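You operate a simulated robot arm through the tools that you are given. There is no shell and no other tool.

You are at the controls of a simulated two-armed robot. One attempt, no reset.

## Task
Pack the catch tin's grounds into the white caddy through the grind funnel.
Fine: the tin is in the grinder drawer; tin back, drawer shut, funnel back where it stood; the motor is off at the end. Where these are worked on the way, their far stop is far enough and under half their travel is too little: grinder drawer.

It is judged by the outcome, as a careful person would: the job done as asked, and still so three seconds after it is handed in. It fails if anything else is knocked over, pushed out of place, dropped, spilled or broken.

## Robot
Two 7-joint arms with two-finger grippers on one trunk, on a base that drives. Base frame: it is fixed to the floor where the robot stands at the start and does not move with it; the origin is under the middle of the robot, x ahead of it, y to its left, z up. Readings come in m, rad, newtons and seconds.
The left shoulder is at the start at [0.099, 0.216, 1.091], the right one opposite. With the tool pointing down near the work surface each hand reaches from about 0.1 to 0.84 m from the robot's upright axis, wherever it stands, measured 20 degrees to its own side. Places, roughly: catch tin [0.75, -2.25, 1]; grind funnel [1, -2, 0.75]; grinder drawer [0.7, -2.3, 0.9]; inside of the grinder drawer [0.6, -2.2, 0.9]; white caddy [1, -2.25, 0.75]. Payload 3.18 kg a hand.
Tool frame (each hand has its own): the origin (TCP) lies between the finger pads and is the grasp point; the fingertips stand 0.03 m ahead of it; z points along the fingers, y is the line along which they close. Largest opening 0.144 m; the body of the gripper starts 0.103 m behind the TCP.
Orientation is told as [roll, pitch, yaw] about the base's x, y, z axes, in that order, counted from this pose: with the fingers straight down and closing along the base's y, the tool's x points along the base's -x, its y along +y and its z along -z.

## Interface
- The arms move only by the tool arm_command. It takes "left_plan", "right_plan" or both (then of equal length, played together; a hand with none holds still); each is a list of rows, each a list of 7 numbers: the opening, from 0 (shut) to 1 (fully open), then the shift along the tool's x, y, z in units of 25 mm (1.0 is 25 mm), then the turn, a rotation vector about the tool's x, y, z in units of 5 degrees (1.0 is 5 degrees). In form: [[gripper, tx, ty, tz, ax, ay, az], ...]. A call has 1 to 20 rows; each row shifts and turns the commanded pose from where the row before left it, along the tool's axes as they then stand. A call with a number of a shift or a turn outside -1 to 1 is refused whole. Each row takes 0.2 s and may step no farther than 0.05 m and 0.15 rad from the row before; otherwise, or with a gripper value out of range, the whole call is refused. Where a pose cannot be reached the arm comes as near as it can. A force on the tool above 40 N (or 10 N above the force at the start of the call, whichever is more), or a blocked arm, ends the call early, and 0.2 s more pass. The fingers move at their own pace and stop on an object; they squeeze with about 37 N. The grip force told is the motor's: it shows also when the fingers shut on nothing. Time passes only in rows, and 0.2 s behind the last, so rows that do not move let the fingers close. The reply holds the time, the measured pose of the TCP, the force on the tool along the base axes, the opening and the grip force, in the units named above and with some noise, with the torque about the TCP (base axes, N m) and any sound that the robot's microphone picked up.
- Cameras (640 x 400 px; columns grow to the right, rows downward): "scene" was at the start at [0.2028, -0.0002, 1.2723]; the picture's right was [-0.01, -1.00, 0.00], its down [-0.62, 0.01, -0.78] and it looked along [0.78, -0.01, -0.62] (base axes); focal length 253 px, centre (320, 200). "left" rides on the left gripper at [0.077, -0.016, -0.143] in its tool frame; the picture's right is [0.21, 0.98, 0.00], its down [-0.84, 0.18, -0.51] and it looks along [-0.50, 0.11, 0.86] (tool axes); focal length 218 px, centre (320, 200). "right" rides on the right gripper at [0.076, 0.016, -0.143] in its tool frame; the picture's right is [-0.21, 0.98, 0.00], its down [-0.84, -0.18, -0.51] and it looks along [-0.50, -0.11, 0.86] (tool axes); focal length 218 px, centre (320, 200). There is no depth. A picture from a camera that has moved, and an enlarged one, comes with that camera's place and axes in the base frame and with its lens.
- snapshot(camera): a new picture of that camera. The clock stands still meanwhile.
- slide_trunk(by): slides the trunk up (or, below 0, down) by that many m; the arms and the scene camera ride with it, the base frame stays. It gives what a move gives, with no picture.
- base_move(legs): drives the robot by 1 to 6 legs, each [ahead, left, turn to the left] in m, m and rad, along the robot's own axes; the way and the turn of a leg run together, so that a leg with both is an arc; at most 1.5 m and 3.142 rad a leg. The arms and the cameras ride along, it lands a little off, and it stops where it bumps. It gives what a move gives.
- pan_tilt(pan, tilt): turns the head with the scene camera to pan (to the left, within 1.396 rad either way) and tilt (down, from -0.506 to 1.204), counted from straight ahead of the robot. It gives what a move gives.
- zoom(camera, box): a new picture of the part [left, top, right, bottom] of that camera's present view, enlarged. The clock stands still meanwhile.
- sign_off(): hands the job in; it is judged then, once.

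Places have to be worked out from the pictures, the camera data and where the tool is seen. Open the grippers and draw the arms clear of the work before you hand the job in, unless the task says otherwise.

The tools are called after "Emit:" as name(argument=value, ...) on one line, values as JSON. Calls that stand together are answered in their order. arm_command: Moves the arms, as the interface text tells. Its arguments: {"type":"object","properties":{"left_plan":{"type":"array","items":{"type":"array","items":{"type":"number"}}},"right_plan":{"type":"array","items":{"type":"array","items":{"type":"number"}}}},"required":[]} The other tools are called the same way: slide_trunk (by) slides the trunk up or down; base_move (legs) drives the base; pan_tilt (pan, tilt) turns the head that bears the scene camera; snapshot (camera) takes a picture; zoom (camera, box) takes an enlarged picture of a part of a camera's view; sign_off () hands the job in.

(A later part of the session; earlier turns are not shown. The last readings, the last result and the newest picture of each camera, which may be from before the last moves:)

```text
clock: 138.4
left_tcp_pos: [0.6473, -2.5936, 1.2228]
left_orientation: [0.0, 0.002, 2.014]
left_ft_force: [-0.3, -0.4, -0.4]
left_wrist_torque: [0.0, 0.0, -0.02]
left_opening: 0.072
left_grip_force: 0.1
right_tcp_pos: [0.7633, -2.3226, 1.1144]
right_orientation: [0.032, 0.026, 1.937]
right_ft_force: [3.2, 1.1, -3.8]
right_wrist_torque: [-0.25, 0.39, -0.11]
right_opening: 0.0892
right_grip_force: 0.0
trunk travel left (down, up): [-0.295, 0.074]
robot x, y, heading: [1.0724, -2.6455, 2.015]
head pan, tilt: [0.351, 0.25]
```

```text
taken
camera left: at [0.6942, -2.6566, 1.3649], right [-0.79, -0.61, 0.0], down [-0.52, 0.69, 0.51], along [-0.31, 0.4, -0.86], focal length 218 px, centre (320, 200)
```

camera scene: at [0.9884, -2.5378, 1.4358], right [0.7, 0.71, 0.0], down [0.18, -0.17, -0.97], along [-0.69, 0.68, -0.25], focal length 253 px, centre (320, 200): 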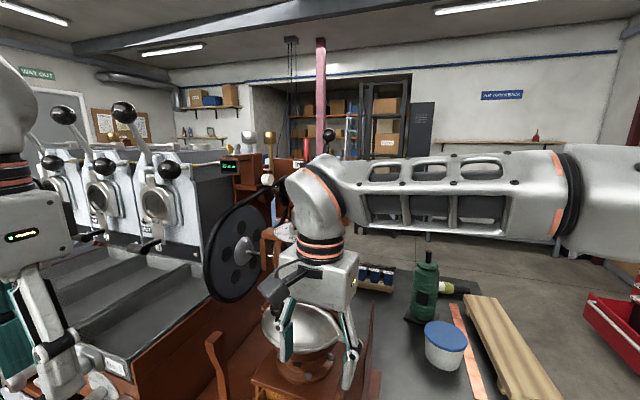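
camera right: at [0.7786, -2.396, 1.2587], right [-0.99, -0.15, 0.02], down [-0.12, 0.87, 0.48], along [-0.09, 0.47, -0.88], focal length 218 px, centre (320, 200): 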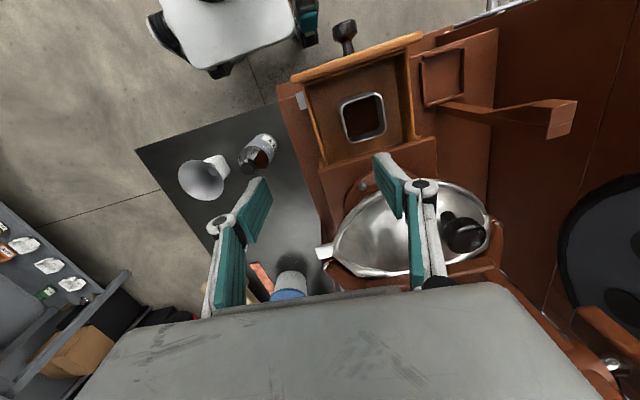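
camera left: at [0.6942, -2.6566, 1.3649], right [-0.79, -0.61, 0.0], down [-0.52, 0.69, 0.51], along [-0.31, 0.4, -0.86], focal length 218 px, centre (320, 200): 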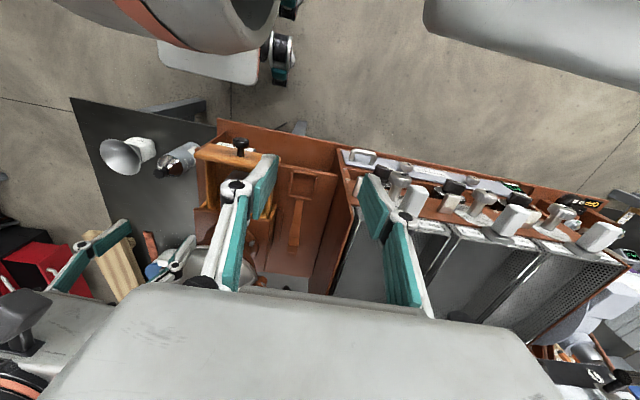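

The grinder has a round top plate at z ≈ 1.25 just in front of the wrist, which blocks upward motion. I move straight back toward me without rising.

Emit:
arm_command(right_plan=[[0.62, 0.4, 0, 0, 0, 0, 0], [0.62, 0.8, 0, 0, 0, 0, 0], [0.62, 0.8, 0, 0, 0, 0, 0], [0.62, 0.8, 0, 0, 0, 0, 0], [0.62, 0, 0, 0, 0, 0, 0]])

Emit:
snapshot(camera="scene")

Emit:
snapshot(camera="right")

```text
clock: 139.6
left_tcp_pos: [0.6468, -2.5949, 1.223]
left_orientation: [-0.002, 0.002, 2.014]
left_ft_force: [0.5, 0.7, 0.6]
left_wrist_torque: [-0.02, 0.02, 0.03]
left_opening: 0.0718
left_grip_force: 0.0
right_tcp_pos: [0.7889, -2.3889, 1.116]
right_orientation: [0.03, 0.024, 1.936]
right_ft_force: [0.8, -0.5, 0.3]
right_wrist_torque: [-0.01, 0.0, -0.01]
right_opening: 0.0893
right_grip_force: 0.0
trunk travel left (down, up): [-0.295, 0.074]
robot x, y, heading: [1.0744, -2.6434, 2.012]
head pan, tilt: [0.351, 0.25]
```

```text
taken
camera scene: at [0.9879, -2.5378, 1.4359], right [0.7, 0.71, 0.0], down [0.18, -0.17, -0.97], along [-0.69, 0.68, -0.25], focal length 253 px, centre (320, 200)
```

scene: 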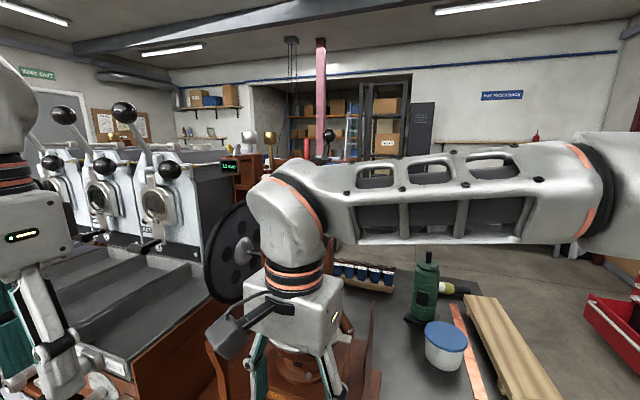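

```text
taken
camera right: at [0.8045, -2.4618, 1.2594], right [-0.99, -0.15, 0.02], down [-0.12, 0.87, 0.48], along [-0.09, 0.47, -0.88], focal length 218 px, centre (320, 200)
```

right: 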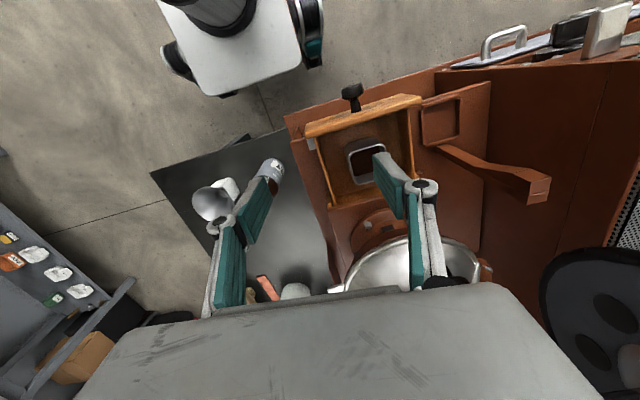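

The hand is free again. Since the plate and bowl overhang, I'll grasp the tin with the hand tilted ~30° back toward me (this also helps the pour). I back the base 0.12 m, lower the trunk 0.08 m, and retilt.

Emit:
base_move(legs=[[-0.12, 0, 0]])

Emit:
slide_trunk(by=-0.08)

Emit:
arm_command(right_plan=[[0.62, 0, 0, -0.3, 0.05, -0.9, -0.12], [0.62, 0, 0, -0.3, 0.05, -0.9, -0.12], [0.62, 0, 0, -0.3, 0.05, -0.9, -0.12], [0.62, 0, 0, -0.3, 0.05, -0.9, -0.12], [0.62, 0, 0, 0, 0.05, -0.9, -0.12], [0.62, 0, 0, 0, 0.05, -0.9, -0.12], [0.62, 0, 0, 0, 0.05, -0.9, -0.12], [0.62, 0, 0, 0, 0, 0, 0]])

Emit:
pan_tilt(pan=0.2, tilt=0.6)

Emit:
snapshot(camera="scene")

Emit:
snapshot(camera="right")

```text
clock: 140.8
left_tcp_pos: [0.6977, -2.7008, 1.2231]
left_orientation: [-0.002, 0.003, 2.017]
left_ft_force: [-0.2, -0.8, -0.5]
left_wrist_torque: [0.03, -0.01, 0.0]
left_opening: 0.0722
left_grip_force: 0.1
right_tcp_pos: [0.8383, -2.4945, 1.1158]
right_orientation: [0.03, 0.025, 1.938]
right_ft_force: [-0.2, -0.3, 0.0]
right_wrist_torque: [0.01, 0.03, 0.03]
right_opening: 0.0892
right_grip_force: 0.0
trunk travel left (down, up): [-0.295, 0.074]
robot x, y, heading: [1.1223, -2.7526, 2.012]
head pan, tilt: [0.351, 0.25]
```

```text
clock: 141.9
left_tcp_pos: [0.6962, -2.7011, 1.1427]
left_orientation: [0.0, 0.001, 2.016]
left_ft_force: [-0.8, 0.0, 0.4]
left_wrist_torque: [0.04, 0.0, -0.01]
left_opening: 0.0721
left_grip_force: 0.1
right_tcp_pos: [0.8378, -2.4948, 1.0371]
right_orientation: [0.03, 0.022, 1.937]
right_ft_force: [0.1, -0.7, 0.1]
right_wrist_torque: [0.04, 0.02, -0.01]
right_opening: 0.0893
right_grip_force: 0.0
trunk travel left (down, up): [-0.215, 0.154]
robot x, y, heading: [1.123, -2.7511, 2.008]
head pan, tilt: [0.351, 0.25]
```

```text
clock: 143.9
left_tcp_pos: [0.6978, -2.6997, 1.1413]
left_orientation: [-0.002, 0.0, 2.015]
left_ft_force: [0.6, -0.3, -0.2]
left_wrist_torque: [-0.02, 0.01, 0.0]
left_opening: 0.0719
left_grip_force: 0.1
right_tcp_pos: [0.8415, -2.4709, 1.0825]
right_orientation: [0.034, -0.516, 1.932]
right_ft_force: [0.9, -0.7, 0.2]
right_wrist_torque: [-0.03, 0.02, -0.01]
right_opening: 0.0892
right_grip_force: 0.0
trunk travel left (down, up): [-0.215, 0.154]
robot x, y, heading: [1.1275, -2.7516, 2.01]
head pan, tilt: [0.351, 0.25]
stopped in row 8 (right hand): the arm was blocked; the commanded pose is now the measured one
```

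```text
clock: 144.8
left_tcp_pos: [0.696, -2.7006, 1.1421]
left_orientation: [-0.002, 0.001, 2.016]
left_ft_force: [-0.1, 0.8, -1.0]
left_wrist_torque: [0.0, 0.02, -0.02]
left_opening: 0.0718
left_grip_force: 0.1
right_tcp_pos: [0.8412, -2.4709, 1.0838]
right_orientation: [0.033, -0.517, 1.931]
right_ft_force: [0.8, -0.4, 0.2]
right_wrist_torque: [0.0, -0.01, -0.02]
right_opening: 0.0893
right_grip_force: 0.0
trunk travel left (down, up): [-0.215, 0.154]
robot x, y, heading: [1.1211, -2.7498, 2.005]
head pan, tilt: [0.201, 0.6]
```

```text
taken
camera scene: at [1.0342, -2.6029, 1.3212], right [0.8, 0.6, 0.0], down [0.34, -0.45, -0.83], along [-0.49, 0.66, -0.56], focal length 253 px, centre (320, 200)
```

scene: 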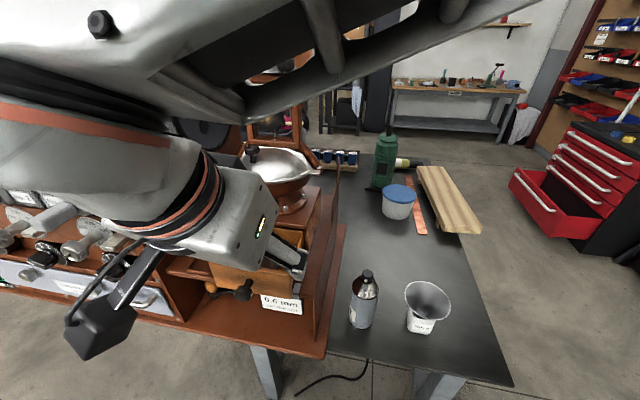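

```text
taken
camera right: at [0.8795, -2.6048, 1.1691], right [-0.97, -0.19, 0.13], down [0.01, 0.52, 0.85], along [-0.23, 0.83, -0.51], focal length 218 px, centre (320, 200)
```

right: 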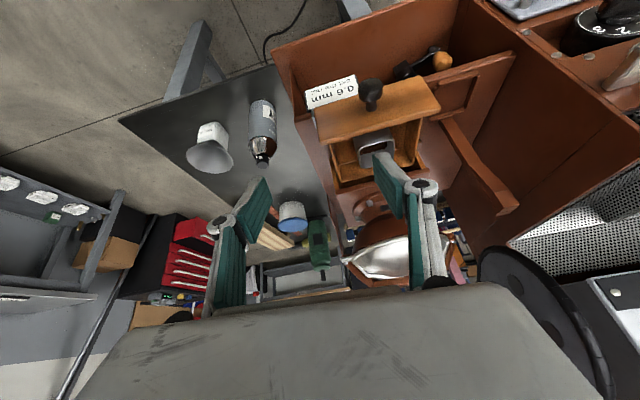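

The forearm is close to the head, which blocked the last part; moving forward relieves that. I move to a pre-grasp point 10 cm short of the tin along the tilted tool axis, correcting the yaw.

Emit:
arm_command(right_plan=[[0.62, -0.48, 0.76, 0.99, 0, 0, -0.15], [0.62, -0.48, 0.76, 0.99, 0, 0, -0.15], [0.62, -0.48, 0.76, 0.99, 0, 0, -0.15], [0.62, -0.48, 0.76, 0.99, 0, 0, -0.15], [0.62, -0.48, 0.76, 0.99, 0, 0, -0.15], [0.62, 0, 0, 0, 0, 0, 0]])

Emit:
snapshot(camera="scene")

Emit:
snapshot(camera="right")

```text
clock: 145.6
left_tcp_pos: [0.6978, -2.6997, 1.1422]
left_orientation: [-0.002, 0.002, 2.017]
left_ft_force: [0.6, -0.7, 0.9]
left_wrist_torque: [-0.01, -0.01, -0.01]
left_opening: 0.0719
left_grip_force: 0.1
right_tcp_pos: [0.7591, -2.4033, 1.1256]
right_orientation: [0.224, -0.5, 1.822]
right_ft_force: [-0.4, 0.3, 0.6]
right_wrist_torque: [-0.02, -0.02, 0.0]
right_opening: 0.0893
right_grip_force: 0.0
trunk travel left (down, up): [-0.215, 0.154]
robot x, y, heading: [1.1227, -2.7481, 2.006]
head pan, tilt: [0.201, 0.6]
stopped in row 4 (right hand): the arm was blocked; the commanded pose is now the measured one
```

```text
taken
camera scene: at [1.0343, -2.6024, 1.321], right [0.8, 0.6, 0.0], down [0.34, -0.45, -0.82], along [-0.49, 0.66, -0.57], focal length 253 px, centre (320, 200)
```

scene: 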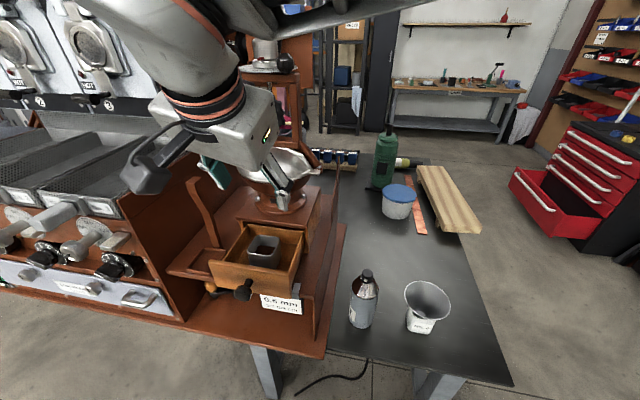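

```text
taken
camera right: at [0.8086, -2.5317, 1.2138], right [-0.94, -0.16, 0.29], down [0.15, 0.58, 0.8], along [-0.3, 0.8, -0.52], focal length 218 px, centre (320, 200)
```

right: 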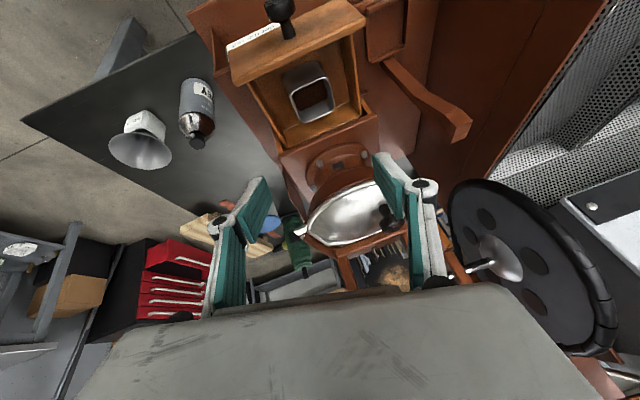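

The right arm gets blocked by the robot's own body when reaching across with this tilt. I bring the hand back to the right and untilt it, then I'll shift the base left so the tin is in front of the right arm.

Emit:
arm_command(right_plan=[[0.62, 0, -1, -0.3, 0, 0, 0], [0.62, 0, -1, -0.3, 0, 0, 0], [0.62, 0, -1, -0.3, -0.3, 0.8, 0], [0.62, 0, -1, 0, -0.3, 0.8, 0], [0.62, 0, -1, 0, -0.3, 0.8, 0], [0.62, 0, -1, 0, -0.3, 0.8, 0], [0.62, 0, -1, 0, -0.3, 0.8, 0], [0.62, 0, -1, 0, -0.3, 0.8, 0], [0.62, 0, -1, 0, 0, 0.8, -0.5], [0.62, 0, -1, 0, 0, 0, -0.5], [0.62, 0, 0, 0, 0, 0, 0]])

Emit:
snapshot(camera="scene")

```text
clock: 148.0
left_tcp_pos: [0.697, -2.701, 1.1412]
left_orientation: [-0.001, 0.003, 2.019]
left_ft_force: [0.6, -0.8, 0.2]
left_wrist_torque: [-0.02, 0.02, 0.01]
left_opening: 0.0718
left_grip_force: 0.0
right_tcp_pos: [0.9869, -2.3195, 1.0799]
right_orientation: [0.335, -0.062, 2.056]
right_ft_force: [-0.1, 0.2, -0.2]
right_wrist_torque: [-0.02, -0.03, 0.0]
right_opening: 0.0892
right_grip_force: 0.2
trunk travel left (down, up): [-0.215, 0.154]
robot x, y, heading: [1.1272, -2.7497, 2.008]
head pan, tilt: [0.201, 0.6]
```

```text
taken
camera scene: at [1.0335, -2.6032, 1.3211], right [0.8, 0.6, 0.0], down [0.34, -0.45, -0.82], along [-0.49, 0.66, -0.57], focal length 253 px, centre (320, 200)
```

scene: 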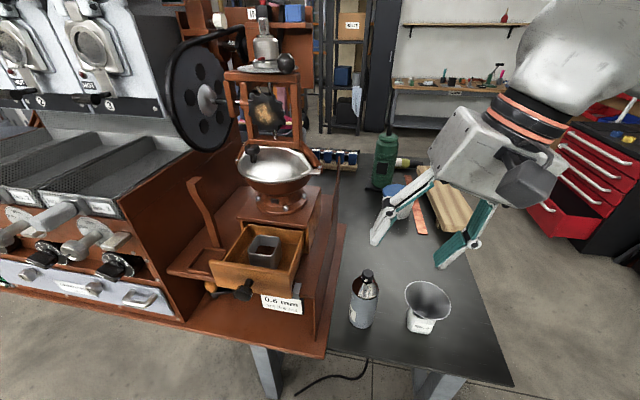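

The arm is free; I fix the leftover roll and pitch of the right hand, and shift the base 0.2 m to the left.

Emit:
arm_command(right_plan=[[0.62, 0, 0, 0, 0.96, 0.18, 0], [0.62, 0, 0, 0, 0.96, 0.18, 0], [0.62, 0, 0, 0, 0.96, 0.18, 0], [0.62, 0, 0, 0, 0.96, 0.18, 0], [0.62, 0, 0, 0, 0, 0, 0]])

Emit:
base_move(legs=[[0, 0.2, 0]])

Emit:
snapshot(camera="scene")

Emit:
snapshot(camera="left")

```text
clock: 149.2
left_tcp_pos: [0.697, -2.6999, 1.1424]
left_orientation: [-0.003, 0.001, 2.016]
left_ft_force: [-0.3, 0.3, -0.1]
left_wrist_torque: [0.01, 0.04, 0.07]
left_opening: 0.072
left_grip_force: 0.1
right_tcp_pos: [0.989, -2.321, 1.0799]
right_orientation: [0.0, -0.002, 2.064]
right_ft_force: [0.5, -0.7, 0.2]
right_wrist_torque: [0.0, 0.0, -0.01]
right_opening: 0.0892
right_grip_force: 0.1
trunk travel left (down, up): [-0.215, 0.154]
robot x, y, heading: [1.1257, -2.7516, 2.01]
head pan, tilt: [0.201, 0.6]
```

```text
clock: 151.7
left_tcp_pos: [0.5101, -2.787, 1.1415]
left_orientation: [-0.002, 0.001, 2.014]
left_ft_force: [-0.1, 1.3, -0.6]
left_wrist_torque: [-0.02, 0.03, 0.0]
left_opening: 0.0718
left_grip_force: 0.2
right_tcp_pos: [0.8037, -2.4085, 1.0801]
right_orientation: [-0.001, -0.003, 2.062]
right_ft_force: [0.2, 0.4, 0.3]
right_wrist_torque: [0.02, -0.04, -0.05]
right_opening: 0.0894
right_grip_force: 0.0
trunk travel left (down, up): [-0.215, 0.154]
robot x, y, heading: [0.9405, -2.8371, 2.003]
head pan, tilt: [0.201, 0.6]
```

```text
taken
camera scene: at [0.8478, -2.69, 1.3211], right [0.8, 0.59, 0.0], down [0.34, -0.45, -0.83], along [-0.49, 0.66, -0.56], focal length 253 px, centre (320, 200)
```

scene: 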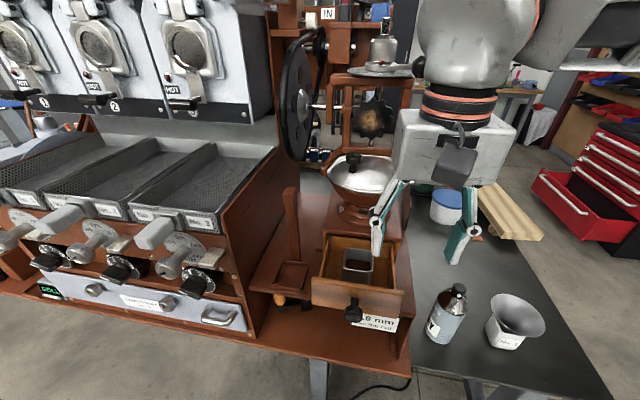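

```text
taken
camera left: at [0.5575, -2.8475, 1.2842], right [-0.8, -0.61, 0.0], down [-0.52, 0.69, 0.51], along [-0.31, 0.4, -0.86], focal length 218 px, centre (320, 200)
```

left: 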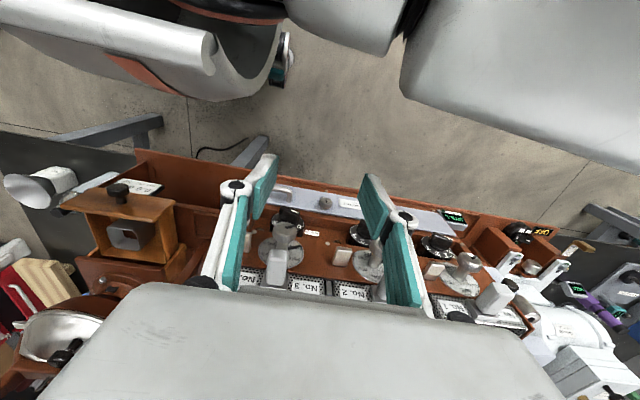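

The tin is now at 0.54 m ahead, nearly straight in front, with the funnel at 0.37 m right. I tilt the right hand 30° back.

Emit:
arm_command(right_plan=[[0.62, 0, 0, 0, 0, -1, 0.1], [0.62, 0, 0, 0, 0, -1, 0.1], [0.62, 0, 0, 0, 0, -1, 0.1], [0.62, 0, 0, 0, 0, -1, 0.1], [0.62, 0, 0, 0, 0, -1, 0.1], [0.62, 0, 0, 0, 0, -1, 0.1], [0.62, 0, 0, 0, 0, 0, 0]])

Emit:
snapshot(camera="right")

Emit:
snapshot(camera="scene")

```text
clock: 153.3
left_tcp_pos: [0.5111, -2.7848, 1.1435]
left_orientation: [-0.002, 0.002, 2.013]
left_ft_force: [0.6, 0.0, -0.1]
left_wrist_torque: [-0.03, 0.02, 0.02]
left_opening: 0.0718
left_grip_force: 0.1
right_tcp_pos: [0.8034, -2.4077, 1.0794]
right_orientation: [0.016, -0.524, 2.003]
right_ft_force: [-0.5, -0.1, -0.4]
right_wrist_torque: [0.02, 0.01, 0.03]
right_opening: 0.0896
right_grip_force: 0.0
trunk travel left (down, up): [-0.215, 0.154]
robot x, y, heading: [0.9376, -2.8349, 2.005]
head pan, tilt: [0.201, 0.6]
```

```text
taken
camera right: at [0.8497, -2.5391, 1.1649], right [-0.96, -0.25, 0.12], down [-0.03, 0.51, 0.86], along [-0.28, 0.82, -0.5], focal length 218 px, centre (320, 200)
```

right: 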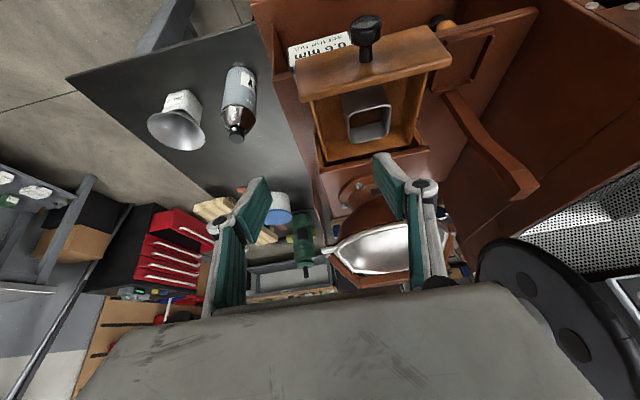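

```text
taken
camera scene: at [0.8481, -2.6896, 1.3211], right [0.8, 0.59, 0.0], down [0.34, -0.45, -0.82], along [-0.49, 0.66, -0.57], focal length 253 px, centre (320, 200)
```

scene: 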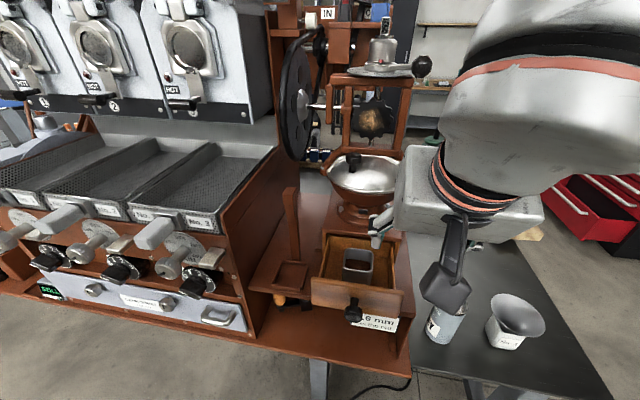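

The tilted pose works here. I move left and down to the pre-grasp point 9 cm short of the tin and check from the wrist camera.

Emit:
arm_command(right_plan=[[0.62, 0, 1, 0.6, 0, 0, 0], [0.62, 0, 1, 0.8, 0, 0, 0], [0.62, 0, 1, 1, 0, 0, 0], [0.62, -0.05, 0, 1, 0, 0, 0], [0.62, 0, 0, 0.4, 0, 0, 0], [0.62, 0, 0, 0, 0, 0, 0]])

Emit:
snapshot(camera="right")

Emit:
snapshot(camera="scene")

```text
clock: 154.7
left_tcp_pos: [0.5116, -2.7851, 1.1432]
left_orientation: [-0.002, 0.001, 2.011]
left_ft_force: [-0.4, -0.3, 0.9]
left_wrist_torque: [0.01, 0.0, -0.01]
left_opening: 0.0718
left_grip_force: 0.0
right_tcp_pos: [0.7172, -2.3966, 1.0002]
right_orientation: [0.018, -0.525, 2.002]
right_ft_force: [-0.5, 0.3, 0.0]
right_wrist_torque: [-0.02, 0.0, -0.01]
right_opening: 0.0894
right_grip_force: 0.1
trunk travel left (down, up): [-0.215, 0.154]
robot x, y, heading: [0.9372, -2.8327, 2.001]
head pan, tilt: [0.201, 0.6]
```

```text
taken
camera right: at [0.7625, -2.5276, 1.0847], right [-0.96, -0.25, 0.12], down [-0.03, 0.51, 0.86], along [-0.28, 0.82, -0.5], focal length 218 px, centre (320, 200)
```

right: 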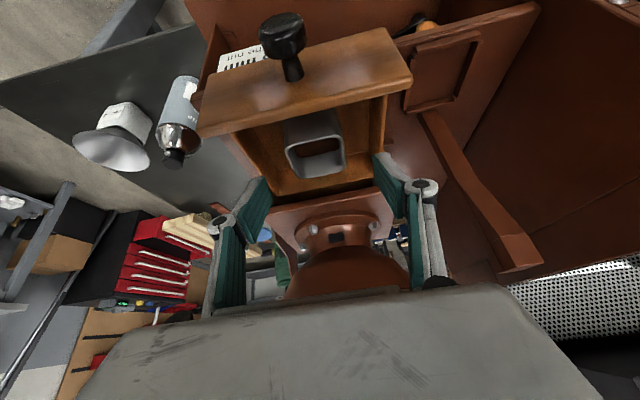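

```text
taken
camera scene: at [0.8484, -2.6897, 1.3212], right [0.8, 0.59, 0.0], down [0.34, -0.45, -0.83], along [-0.49, 0.66, -0.56], focal length 253 px, centre (320, 200)
```

scene: 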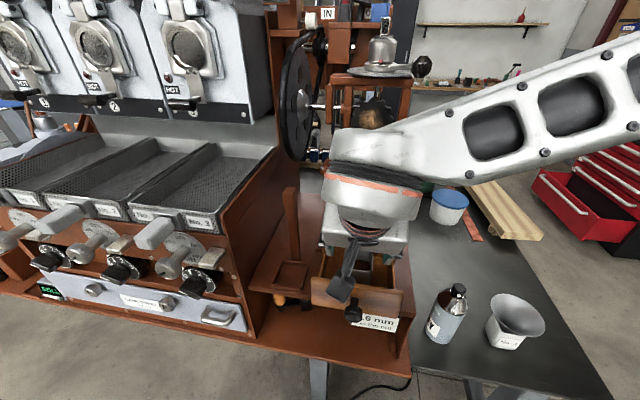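

The tin is lined up (≈3 mm to the right). I advance 9.5 cm along the tilted axis so the fingers straddle the tin, then check before closing.

Emit:
arm_command(right_plan=[[0.62, 0, -0.04, 0.8, 0, 0, 0], [0.62, 0, -0.04, 0.8, 0, 0, 0], [0.62, 0, -0.04, 0.8, 0, 0, 0], [0.62, 0, 0, 0.7, 0, 0, 0], [0.62, 0, 0, 0.6, 0, 0, 0], [0.62, 0, 0, 0, 0, 0, 0]])

Emit:
snapshot(camera="right")

Emit:
zoom(camera="scene", box=[290, 210, 430, 350])

```text
clock: 156.1
left_tcp_pos: [0.5101, -2.7863, 1.1422]
left_orientation: [-0.003, 0.002, 2.012]
left_ft_force: [-0.3, 0.5, 0.0]
left_wrist_torque: [0.01, 0.02, 0.0]
left_opening: 0.0721
left_grip_force: 0.1
right_tcp_pos: [0.6957, -2.3535, 0.9188]
right_orientation: [0.018, -0.525, 2.002]
right_ft_force: [-0.8, 0.2, 0.3]
right_wrist_torque: [-0.02, 0.01, 0.03]
right_opening: 0.0893
right_grip_force: 0.0
trunk travel left (down, up): [-0.215, 0.154]
robot x, y, heading: [0.9388, -2.8415, 2.006]
head pan, tilt: [0.201, 0.6]
```

```text
taken
camera right: at [0.7414, -2.4848, 1.0049], right [-0.96, -0.25, 0.12], down [-0.03, 0.51, 0.86], along [-0.28, 0.82, -0.5], focal length 218 px, centre (320, 200)
```

right: 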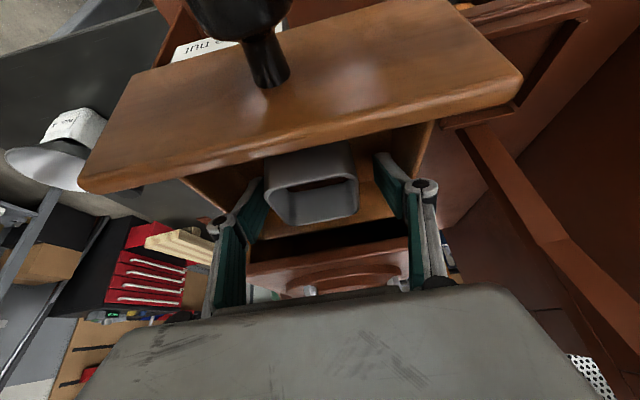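

```text
2.86 times, centred on (360, 280) of scene
camera zoom: at [0.8483, -2.6901, 1.3212], right [0.8, 0.59, 0.0], down [0.34, -0.45, -0.83], along [-0.49, 0.66, -0.56], focal length 723 px, centre (206, -29)
```

zoom: 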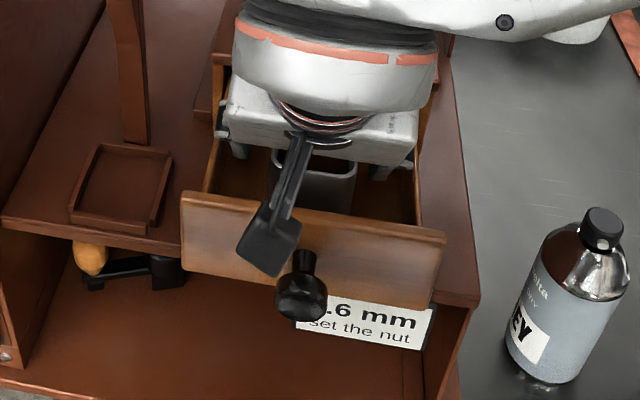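

The tin is between the fingers but ~5 mm toward the right one. I shift right 5 mm and close.

Emit:
arm_command(right_plan=[[0.62, 0, -0.2, 0, 0, 0, 0], [0.62, 0, 0, 0, 0, 0, 0], [0.3, 0, 0, 0, 0, 0, 0], [0.3, 0, 0, 0, 0, 0, 0], [0.3, 0, 0, 0, 0, 0, 0]])

Emit:
snapshot(camera="right")

```text
clock: 157.3
left_tcp_pos: [0.5106, -2.7851, 1.1424]
left_orientation: [-0.002, 0.002, 2.014]
left_ft_force: [-0.1, 0.0, -0.1]
left_wrist_torque: [0.0, -0.02, -0.01]
left_opening: 0.0722
left_grip_force: 0.2
right_tcp_pos: [0.6989, -2.3515, 0.9206]
right_orientation: [0.015, -0.524, 2.002]
right_ft_force: [0.2, -0.1, -0.4]
right_wrist_torque: [-0.02, 0.07, 0.02]
right_opening: 0.0594
right_grip_force: 37.4
trunk travel left (down, up): [-0.215, 0.154]
robot x, y, heading: [0.931, -2.8346, 2.004]
head pan, tilt: [0.201, 0.6]
```

```text
taken
camera right: at [0.7453, -2.4834, 1.0046], right [-0.96, -0.25, 0.12], down [-0.03, 0.51, 0.86], along [-0.28, 0.82, -0.5], focal length 218 px, centre (320, 200)
```

right: 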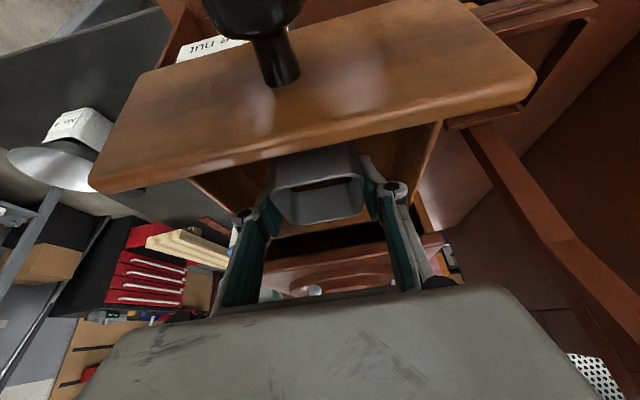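

Tin gripped at 59 mm; its home corresponds to TCP (0.6985, -2.352, 0.920). I lift straight up about 10 cm.

Emit:
arm_command(right_plan=[[0.3, -0.2, 0, -0.35, 0, 0, 0], [0.3, -0.3, 0, -0.52, 0, 0, 0], [0.3, -0.4, 0, -0.69, 0, 0, 0], [0.3, -0.4, 0, -0.69, 0, 0, 0], [0.3, -0.4, 0, -0.69, 0, 0, 0], [0.3, -0.3, 0, -0.52, 0, 0, 0], [0.3, 0, 0, 0, 0, 0, 0]])

Emit:
snapshot(camera="right")

Emit:
snapshot(camera="scene")

```text
clock: 158.9
left_tcp_pos: [0.5111, -2.7849, 1.1422]
left_orientation: [-0.003, 0.001, 2.013]
left_ft_force: [-0.2, 0.2, -0.4]
left_wrist_torque: [0.02, 0.01, -0.03]
left_opening: 0.072
left_grip_force: 0.0
right_tcp_pos: [0.7026, -2.3516, 1.0177]
right_orientation: [0.017, -0.523, 2.003]
right_ft_force: [-0.4, 0.3, -1.4]
right_wrist_torque: [0.01, 0.0, -0.02]
right_opening: 0.0591
right_grip_force: 37.1
trunk travel left (down, up): [-0.215, 0.154]
robot x, y, heading: [0.9336, -2.8358, 2.002]
head pan, tilt: [0.201, 0.6]
```

```text
taken
camera right: at [0.748, -2.4832, 1.1035], right [-0.96, -0.25, 0.12], down [-0.03, 0.51, 0.86], along [-0.28, 0.82, -0.5], focal length 218 px, centre (320, 200)
```

right: 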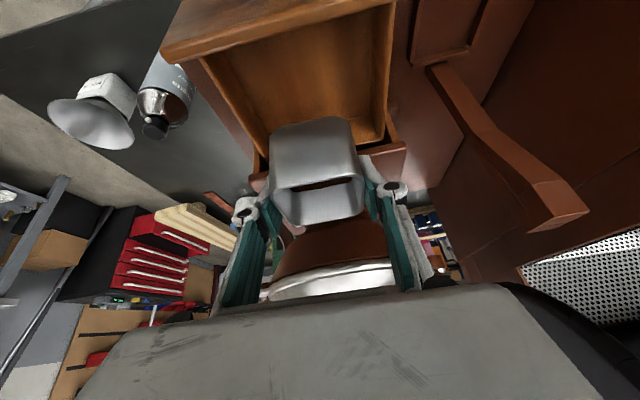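

```text
taken
camera scene: at [0.8481, -2.6896, 1.3211], right [0.8, 0.59, 0.0], down [0.34, -0.45, -0.82], along [-0.49, 0.66, -0.57], focal length 253 px, centre (320, 200)
```

scene: 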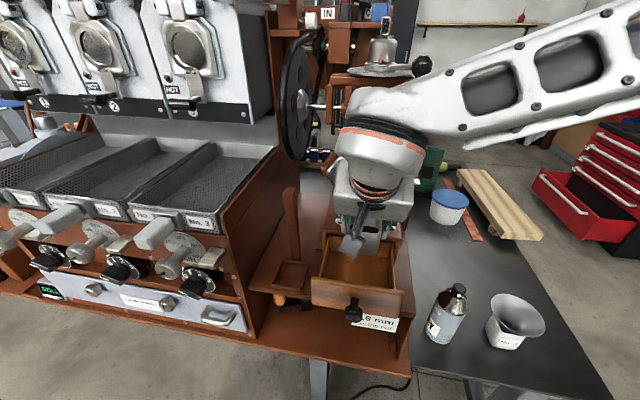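

The tin is up with the grounds, clear of the drawer. I move it back a little and then right, level, toward the funnel.

Emit:
arm_command(right_plan=[[0.3, 0.5, 0, -0.4, 0, 0, 0], [0.3, 0.8, -0.3, -0.5, 0, 0, 0], [0.3, 0.5, -0.6, -0.3, 0, 0, 0], [0.3, 0, -0.9, 0, 0, 0, 0], [0.3, 0, -0.9, 0, 0, 0, 0], [0.3, 0, -0.9, 0, 0, 0, 0], [0.3, 0, -0.9, 0, 0, 0, 0], [0.3, 0, -0.9, 0, 0, 0, 0], [0.3, 0, -0.9, 0, 0, 0, 0], [0.3, 0, -0.9, 0, 0, 0, 0], [0.3, 0, -0.9, 0, 0, 0, 0], [0.3, 0, -0.9, 0, 0, 0, 0], [0.3, 0, -0.9, 0, 0, 0, 0], [0.3, 0, -0.9, 0, 0, 0, 0], [0.3, 0, -0.9, 0, 0, 0, 0], [0.3, 0, -0.9, 0, 0, 0, 0], [0.3, 0, -0.9, 0, 0, 0, 0], [0.3, 0, -0.6, 0, 0, 0, 0], [0.3, 0, -0.2, 0, 0, 0, 0]])

Emit:
pan_tilt(pan=-0.2, tilt=0.6)

Emit:
snapshot(camera="scene")

Emit:
snapshot(camera="right")

```text
clock: 162.9
left_tcp_pos: [0.5105, -2.7856, 1.1426]
left_orientation: [-0.001, 0.0, 2.011]
left_ft_force: [-0.1, 0.9, 0.4]
left_wrist_torque: [0.0, -0.01, 0.0]
left_opening: 0.0719
left_grip_force: 0.1
right_tcp_pos: [1.0502, -2.2488, 1.0173]
right_orientation: [0.017, -0.523, 2.001]
right_ft_force: [-0.7, 0.6, -0.7]
right_wrist_torque: [-0.02, 0.02, 0.0]
right_opening: 0.0594
right_grip_force: 36.7
trunk travel left (down, up): [-0.215, 0.154]
robot x, y, heading: [0.9366, -2.8391, 2.007]
head pan, tilt: [0.201, 0.6]
```

```text
clock: 163.7
left_tcp_pos: [0.511, -2.7852, 1.1415]
left_orientation: [-0.002, 0.001, 2.013]
left_ft_force: [-0.4, -0.7, -0.1]
left_wrist_torque: [0.01, -0.05, -0.02]
left_opening: 0.0719
left_grip_force: 0.1
right_tcp_pos: [1.0494, -2.2472, 1.0195]
right_orientation: [0.018, -0.523, 2.002]
right_ft_force: [-0.1, 0.9, -0.1]
right_wrist_torque: [0.01, 0.03, -0.01]
right_opening: 0.0594
right_grip_force: 36.9
trunk travel left (down, up): [-0.215, 0.154]
robot x, y, heading: [0.9379, -2.8387, 2.012]
head pan, tilt: [-0.201, 0.6]
```

```text
taken
camera scene: at [0.88, -2.6749, 1.3211], right [0.97, 0.23, 0.0], down [0.13, -0.55, -0.83], along [-0.19, 0.8, -0.56], focal length 253 px, centre (320, 200)
```

scene: 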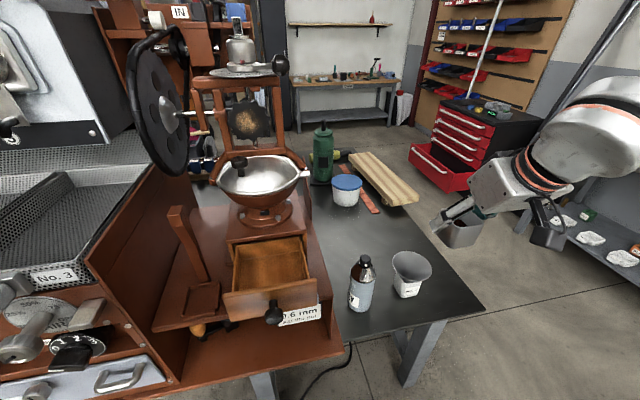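

```text
taken
camera right: at [1.0946, -2.38, 1.1033], right [-0.96, -0.25, 0.12], down [-0.03, 0.51, 0.86], along [-0.28, 0.82, -0.5], focal length 218 px, centre (320, 200)
```

right: 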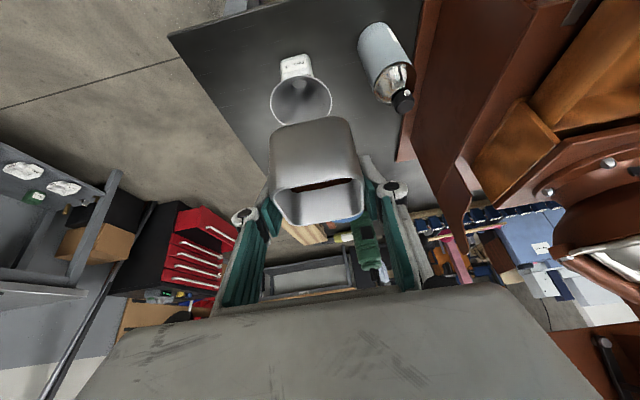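

The tin hangs upright above the table, near the funnel. Now I yaw the hand about the vertical (tin stays level) by -90° first.

Emit:
arm_command(right_plan=[[0.3, 0, 0, 0, 0.5, 0, 0.866], [0.3, 0, 0, 0, 0.5, 0, 0.866], [0.3, 0, 0, 0, 0.5, 0, 0.866], [0.3, 0, 0, 0, 0.5, 0, 0.866], [0.3, 0, 0, 0, 0.5, 0, 0.866], [0.3, 0, 0, 0, 0.5, 0, 0.866], [0.3, 0, 0, 0, 0.5, 0, 0.866], [0.3, 0, 0, 0, 0.5, 0, 0.866], [0.3, 0, 0, 0, 0.5, 0, 0.866], [0.3, 0, 0, 0, 0.5, 0, 0.866], [0.3, 0, 0, 0, 0.5, 0, 0.866], [0.3, 0, 0, 0, 0.5, 0, 0.866], [0.3, 0, 0, 0, 0.5, 0, 0.866], [0.3, 0, 0, 0, 0.5, 0, 0.866], [0.3, 0, 0, 0, 0.5, 0, 0.866], [0.3, 0, 0, 0, 0.5, 0, 0.866], [0.3, 0, 0, 0, 0.5, 0, 0.866], [0.3, 0, 0, 0, 0.5, 0, 0.866]])

Emit:
snapshot(camera="scene")

```text
clock: 167.5
left_tcp_pos: [0.5111, -2.7852, 1.1428]
left_orientation: [0.0, 0.002, 2.012]
left_ft_force: [-0.2, -0.1, -0.7]
left_wrist_torque: [0.01, 0.01, 0.01]
left_opening: 0.0722
left_grip_force: 0.0
right_tcp_pos: [1.0479, -2.2469, 1.0176]
right_orientation: [0.001, -0.51, 0.438]
right_ft_force: [0.3, 0.5, -1.0]
right_wrist_torque: [-0.02, 0.0, 0.0]
right_opening: 0.0596
right_grip_force: 37.0
trunk travel left (down, up): [-0.215, 0.154]
robot x, y, heading: [0.9342, -2.8367, 2.008]
head pan, tilt: [-0.201, 0.6]
```

```text
taken
camera scene: at [0.8799, -2.6749, 1.3211], right [0.97, 0.23, 0.0], down [0.13, -0.55, -0.82], along [-0.19, 0.8, -0.57], focal length 253 px, centre (320, 200)
```

scene: 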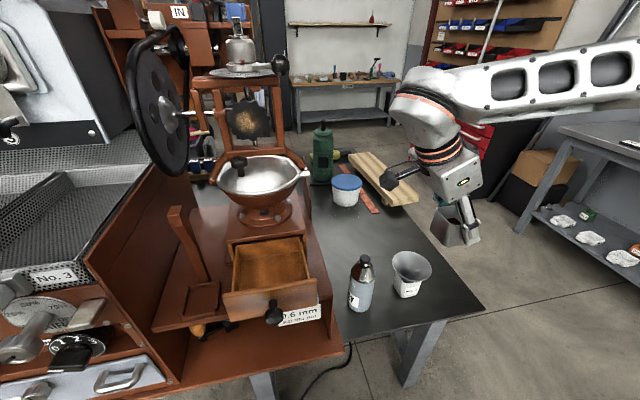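

Level and fine. I continue the yaw another 45° so the wrist will end up toward the table's front edge during the pour.

Emit:
arm_command(right_plan=[[0.3, 0, 0, 0, 0.5, 0, 0.866], [0.3, 0, 0, 0, 0.5, 0, 0.866], [0.3, 0, 0, 0, 0.5, 0, 0.866], [0.3, 0, 0, 0, 0.5, 0, 0.866], [0.3, 0, 0, 0, 0.5, 0, 0.866], [0.3, 0, 0, 0, 0.5, 0, 0.866], [0.3, 0, 0, 0, 0.5, 0, 0.866], [0.3, 0, 0, 0, 0.5, 0, 0.866], [0.3, 0, 0, 0, 0.5, 0, 0.866]])

Emit:
snapshot(camera="scene")

Emit:
snapshot(camera="right")

```text
clock: 169.5
left_tcp_pos: [0.5107, -2.7857, 1.1422]
left_orientation: [-0.003, 0.002, 2.012]
left_ft_force: [-0.5, 0.0, -0.6]
left_wrist_torque: [0.0, 0.02, -0.02]
left_opening: 0.0721
left_grip_force: 0.1
right_tcp_pos: [1.0501, -2.2465, 1.0173]
right_orientation: [-0.011, -0.513, -0.342]
right_ft_force: [0.3, -0.5, -0.6]
right_wrist_torque: [0.0, 0.04, -0.01]
right_opening: 0.0596
right_grip_force: 36.8
trunk travel left (down, up): [-0.215, 0.154]
robot x, y, heading: [0.9367, -2.8396, 2.001]
head pan, tilt: [-0.201, 0.6]
```

```text
taken
camera scene: at [0.8802, -2.6747, 1.3211], right [0.97, 0.23, 0.0], down [0.13, -0.55, -0.82], along [-0.19, 0.8, -0.57], focal length 253 px, centre (320, 200)
```

scene: 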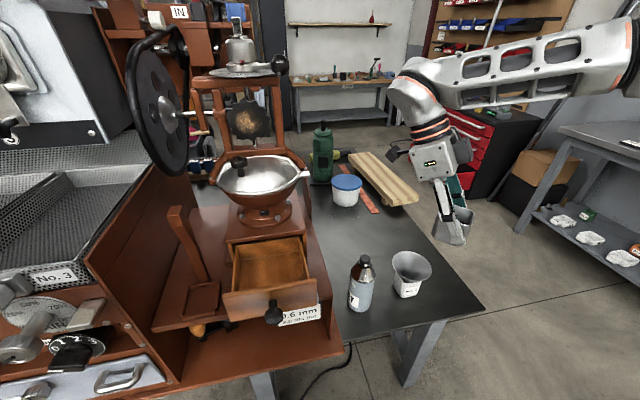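

```text
taken
camera right: at [0.9274, -2.1852, 1.1033], right [0.5, 0.86, 0.09], down [0.4, -0.33, 0.86], along [0.77, -0.4, -0.51], focal length 218 px, centre (320, 200)
```

right: 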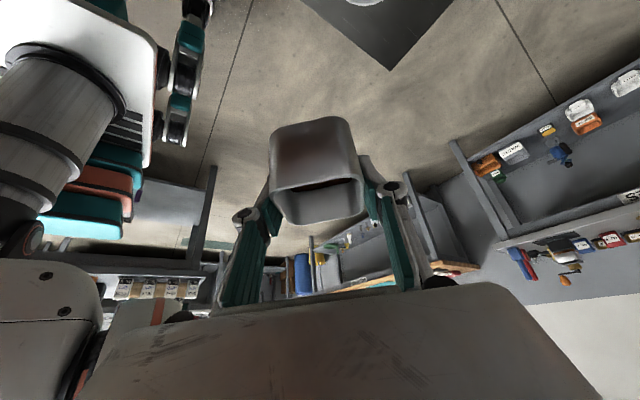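

The tin is level with the pour direction set (toward my back-right). I re-measure the funnel rim position before moving over it.

Emit:
zoom(camera="scene", box=[370, 230, 460, 310])

```text
5.00 times, centred on (415, 270) of scene
camera zoom: at [0.8802, -2.6747, 1.3211], right [0.97, 0.23, 0.0], down [0.13, -0.55, -0.82], along [-0.19, 0.8, -0.57], focal length 1265 px, centre (-155, -150)
```

zoom: 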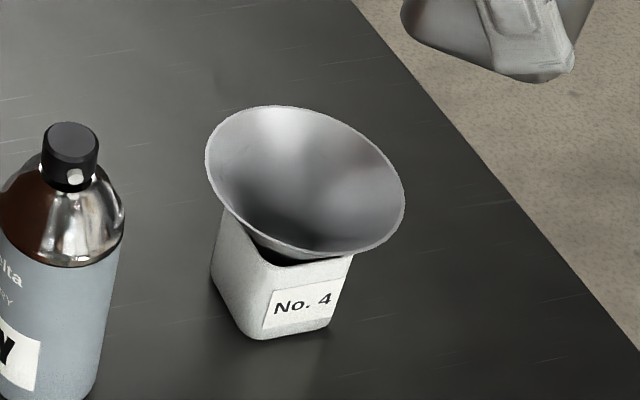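

The funnel rim centre is (1.021, -2.144), nearly level. I bring the tin above it, lip side slightly past centre, at z = 0.88.

Emit:
arm_command(right_plan=[[0.3, 0.69, 0.435, 0.395, 0, 0, 0], [0.3, 0.69, 0.435, 0.395, 0, 0, 0], [0.3, 0.69, 0.435, 0.395, 0, 0, 0], [0.3, 0.69, 0.435, 0.395, 0, 0, 0], [0.3, 0.69, 0.435, 0.395, 0, 0, 0], [0.3, 0.69, 0.435, 0.395, 0, 0, 0], [0.3, 0.69, 0.435, 0.395, 0, 0, 0], [0.3, 0.69, 0.435, 0.395, 0, 0, 0], [0.3, 0, 0, 0, 0, 0, 0]])

Emit:
snapshot(camera="scene")

Emit:
zoom(camera="scene", box=[350, 180, 490, 310])

```text
clock: 171.5
left_tcp_pos: [0.5117, -2.7859, 1.1435]
left_orientation: [-0.002, 0.002, 2.012]
left_ft_force: [0.1, -0.3, 0.0]
left_wrist_torque: [0.02, 0.05, 0.02]
left_opening: 0.0721
left_grip_force: 0.0
right_tcp_pos: [1.0032, -2.1379, 0.879]
right_orientation: [-0.011, -0.512, -0.34]
right_ft_force: [0.3, 0.4, -1.6]
right_wrist_torque: [0.0, 0.0, -0.01]
right_opening: 0.0594
right_grip_force: 36.8
trunk travel left (down, up): [-0.215, 0.154]
robot x, y, heading: [0.9371, -2.8407, 2.004]
head pan, tilt: [-0.201, 0.6]
```

```text
taken
camera scene: at [0.8803, -2.6753, 1.3213], right [0.97, 0.23, 0.0], down [0.13, -0.55, -0.83], along [-0.19, 0.8, -0.56], focal length 253 px, centre (320, 200)
```

scene: 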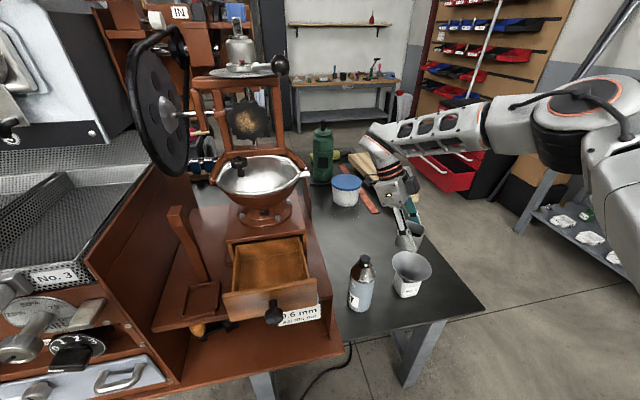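

```text
3.08 times, centred on (420, 245) of scene
camera zoom: at [0.8803, -2.6753, 1.3213], right [0.97, 0.23, 0.0], down [0.13, -0.55, -0.83], along [-0.19, 0.8, -0.56], focal length 778 px, centre (12, 62)
```

zoom: 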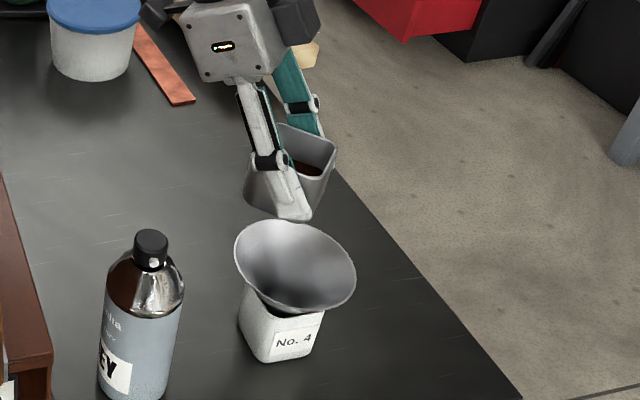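

The tin is right over the funnel. I begin tilting slowly to about 40°, lowering 4 cm at the same time, and look.

Emit:
arm_command(right_plan=[[0.3, 0.09, 0, 0.18, 0, 1, 0], [0.3, 0.08, 0, 0.18, 0, 1, 0], [0.3, 0.06, 0, 0.19, 0, 1, 0], [0.3, 0.04, 0, 0.2, 0, 1, 0], [0.3, 0.02, 0, 0.2, 0, 1, 0], [0.3, 0, 0, 0.2, 0, 1, 0], [0.3, -0.02, 0, 0.2, 0, 1, 0], [0.3, -0.03, 0, 0.2, 0, 1, 0], [0.3, 0, 0, 0, 0, 0, 0]])

Emit:
zoom(camera="scene", box=[350, 180, 490, 310])

Emit:
snapshot(camera="right")

```text
clock: 173.5
left_tcp_pos: [0.51, -2.7858, 1.1405]
left_orientation: [-0.002, 0.003, 2.011]
left_ft_force: [0.1, 0.0, 0.0]
left_wrist_torque: [0.03, 0.0, -0.01]
left_opening: 0.072
left_grip_force: 0.0
right_tcp_pos: [1.0032, -2.1397, 0.8409]
right_orientation: [-0.01, 0.188, -0.348]
right_ft_force: [-0.5, 0.0, -1.0]
right_wrist_torque: [0.0, -0.01, 0.0]
right_opening: 0.0595
right_grip_force: 37.1
trunk travel left (down, up): [-0.215, 0.154]
robot x, y, heading: [0.9346, -2.8362, 2.002]
head pan, tilt: [-0.201, 0.6]
```

```text
3.08 times, centred on (420, 245) of scene
camera zoom: at [0.8797, -2.675, 1.3211], right [0.97, 0.23, 0.0], down [0.13, -0.55, -0.83], along [-0.19, 0.8, -0.56], focal length 778 px, centre (12, 62)
```

zoom: 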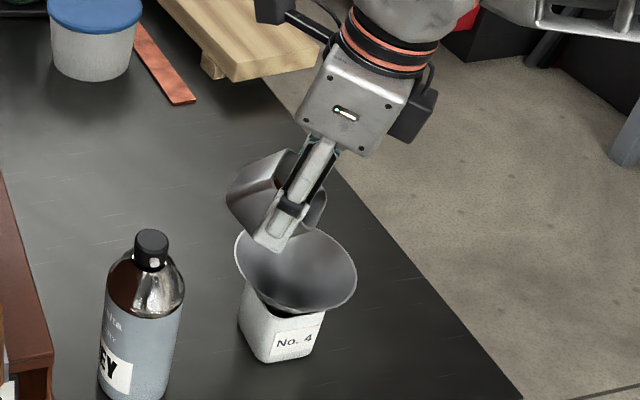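

```text
taken
camera right: at [0.9645, -2.1071, 0.9942], right [0.52, 0.85, -0.05], down [0.81, -0.48, 0.34], along [0.27, -0.22, -0.94], focal length 218 px, centre (320, 200)
```

right: 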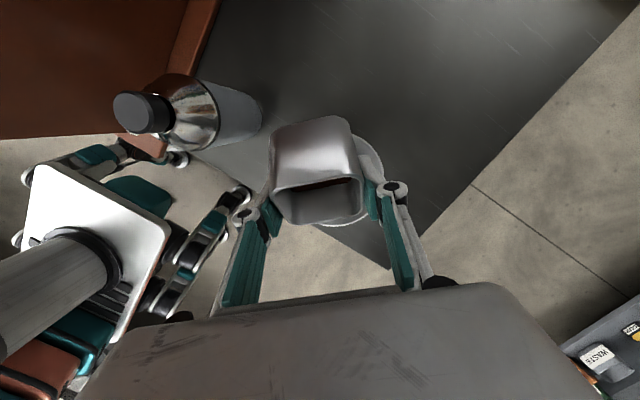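

The lip is over the funnel mouth. I continue tilting slowly another 30° (to about 70°) and look for flow.

Emit:
arm_command(right_plan=[[0.3, 0, 0, 0, 0, 0.5, 0], [0.3, 0, 0, 0, 0, 0.5, 0], [0.3, 0, 0, 0, 0, 0.5, 0], [0.3, 0, 0, 0, 0, 0.5, 0], [0.3, 0, 0, 0, 0, 0.5, 0], [0.3, 0, 0, 0, 0, 0.5, 0], [0.3, 0, 0, 0, 0, 0.5, 0], [0.3, 0, 0, 0, 0, 0.5, 0], [0.3, 0, 0, 0, 0, 0.5, 0], [0.3, 0, 0, 0, 0, 0.5, 0], [0.3, 0, 0, 0, 0, 0.5, 0], [0.3, 0, 0, 0, 0, 0.5, 0], [0.3, 0, 0, 0, 0, 0, 0]])

Emit:
zoom(camera="scene", box=[350, 180, 490, 310])

Emit:
snapshot(camera="right")

```text
clock: 176.3
left_tcp_pos: [0.511, -2.7856, 1.1424]
left_orientation: [0.0, 0.002, 2.013]
left_ft_force: [-0.8, 0.4, -0.5]
left_wrist_torque: [0.0, -0.02, 0.01]
left_opening: 0.0719
left_grip_force: 0.2
right_tcp_pos: [1.0043, -2.1393, 0.8405]
right_orientation: [-0.012, 0.708, -0.356]
right_ft_force: [0.0, 0.5, -0.6]
right_wrist_torque: [-0.02, 0.0, 0.01]
right_opening: 0.0595
right_grip_force: 37.0
trunk travel left (down, up): [-0.215, 0.154]
robot x, y, heading: [0.9381, -2.8385, 2.006]
head pan, tilt: [-0.201, 0.6]
```

```text
3.08 times, centred on (420, 245) of scene
camera zoom: at [0.88, -2.6749, 1.3211], right [0.97, 0.23, 0.0], down [0.13, -0.55, -0.83], along [-0.19, 0.8, -0.56], focal length 778 px, centre (12, 62)
```

zoom: 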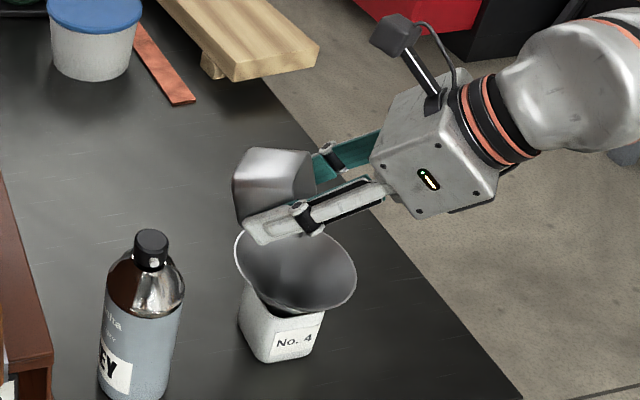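

```text
taken
camera right: at [1.0428, -2.1352, 0.9978], right [0.48, 0.87, -0.15], down [0.85, -0.5, -0.16], along [-0.21, -0.05, -0.98], focal length 218 px, centre (320, 200)
```

right: 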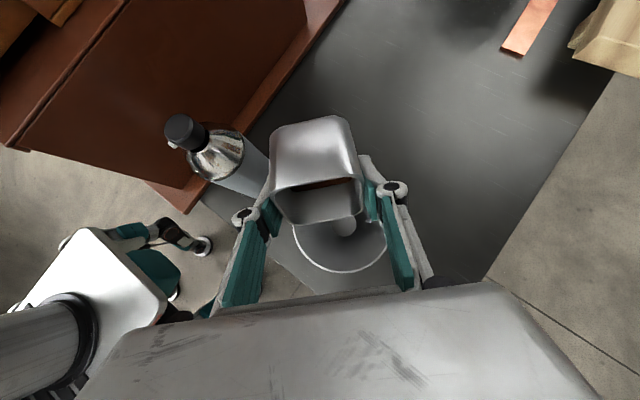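

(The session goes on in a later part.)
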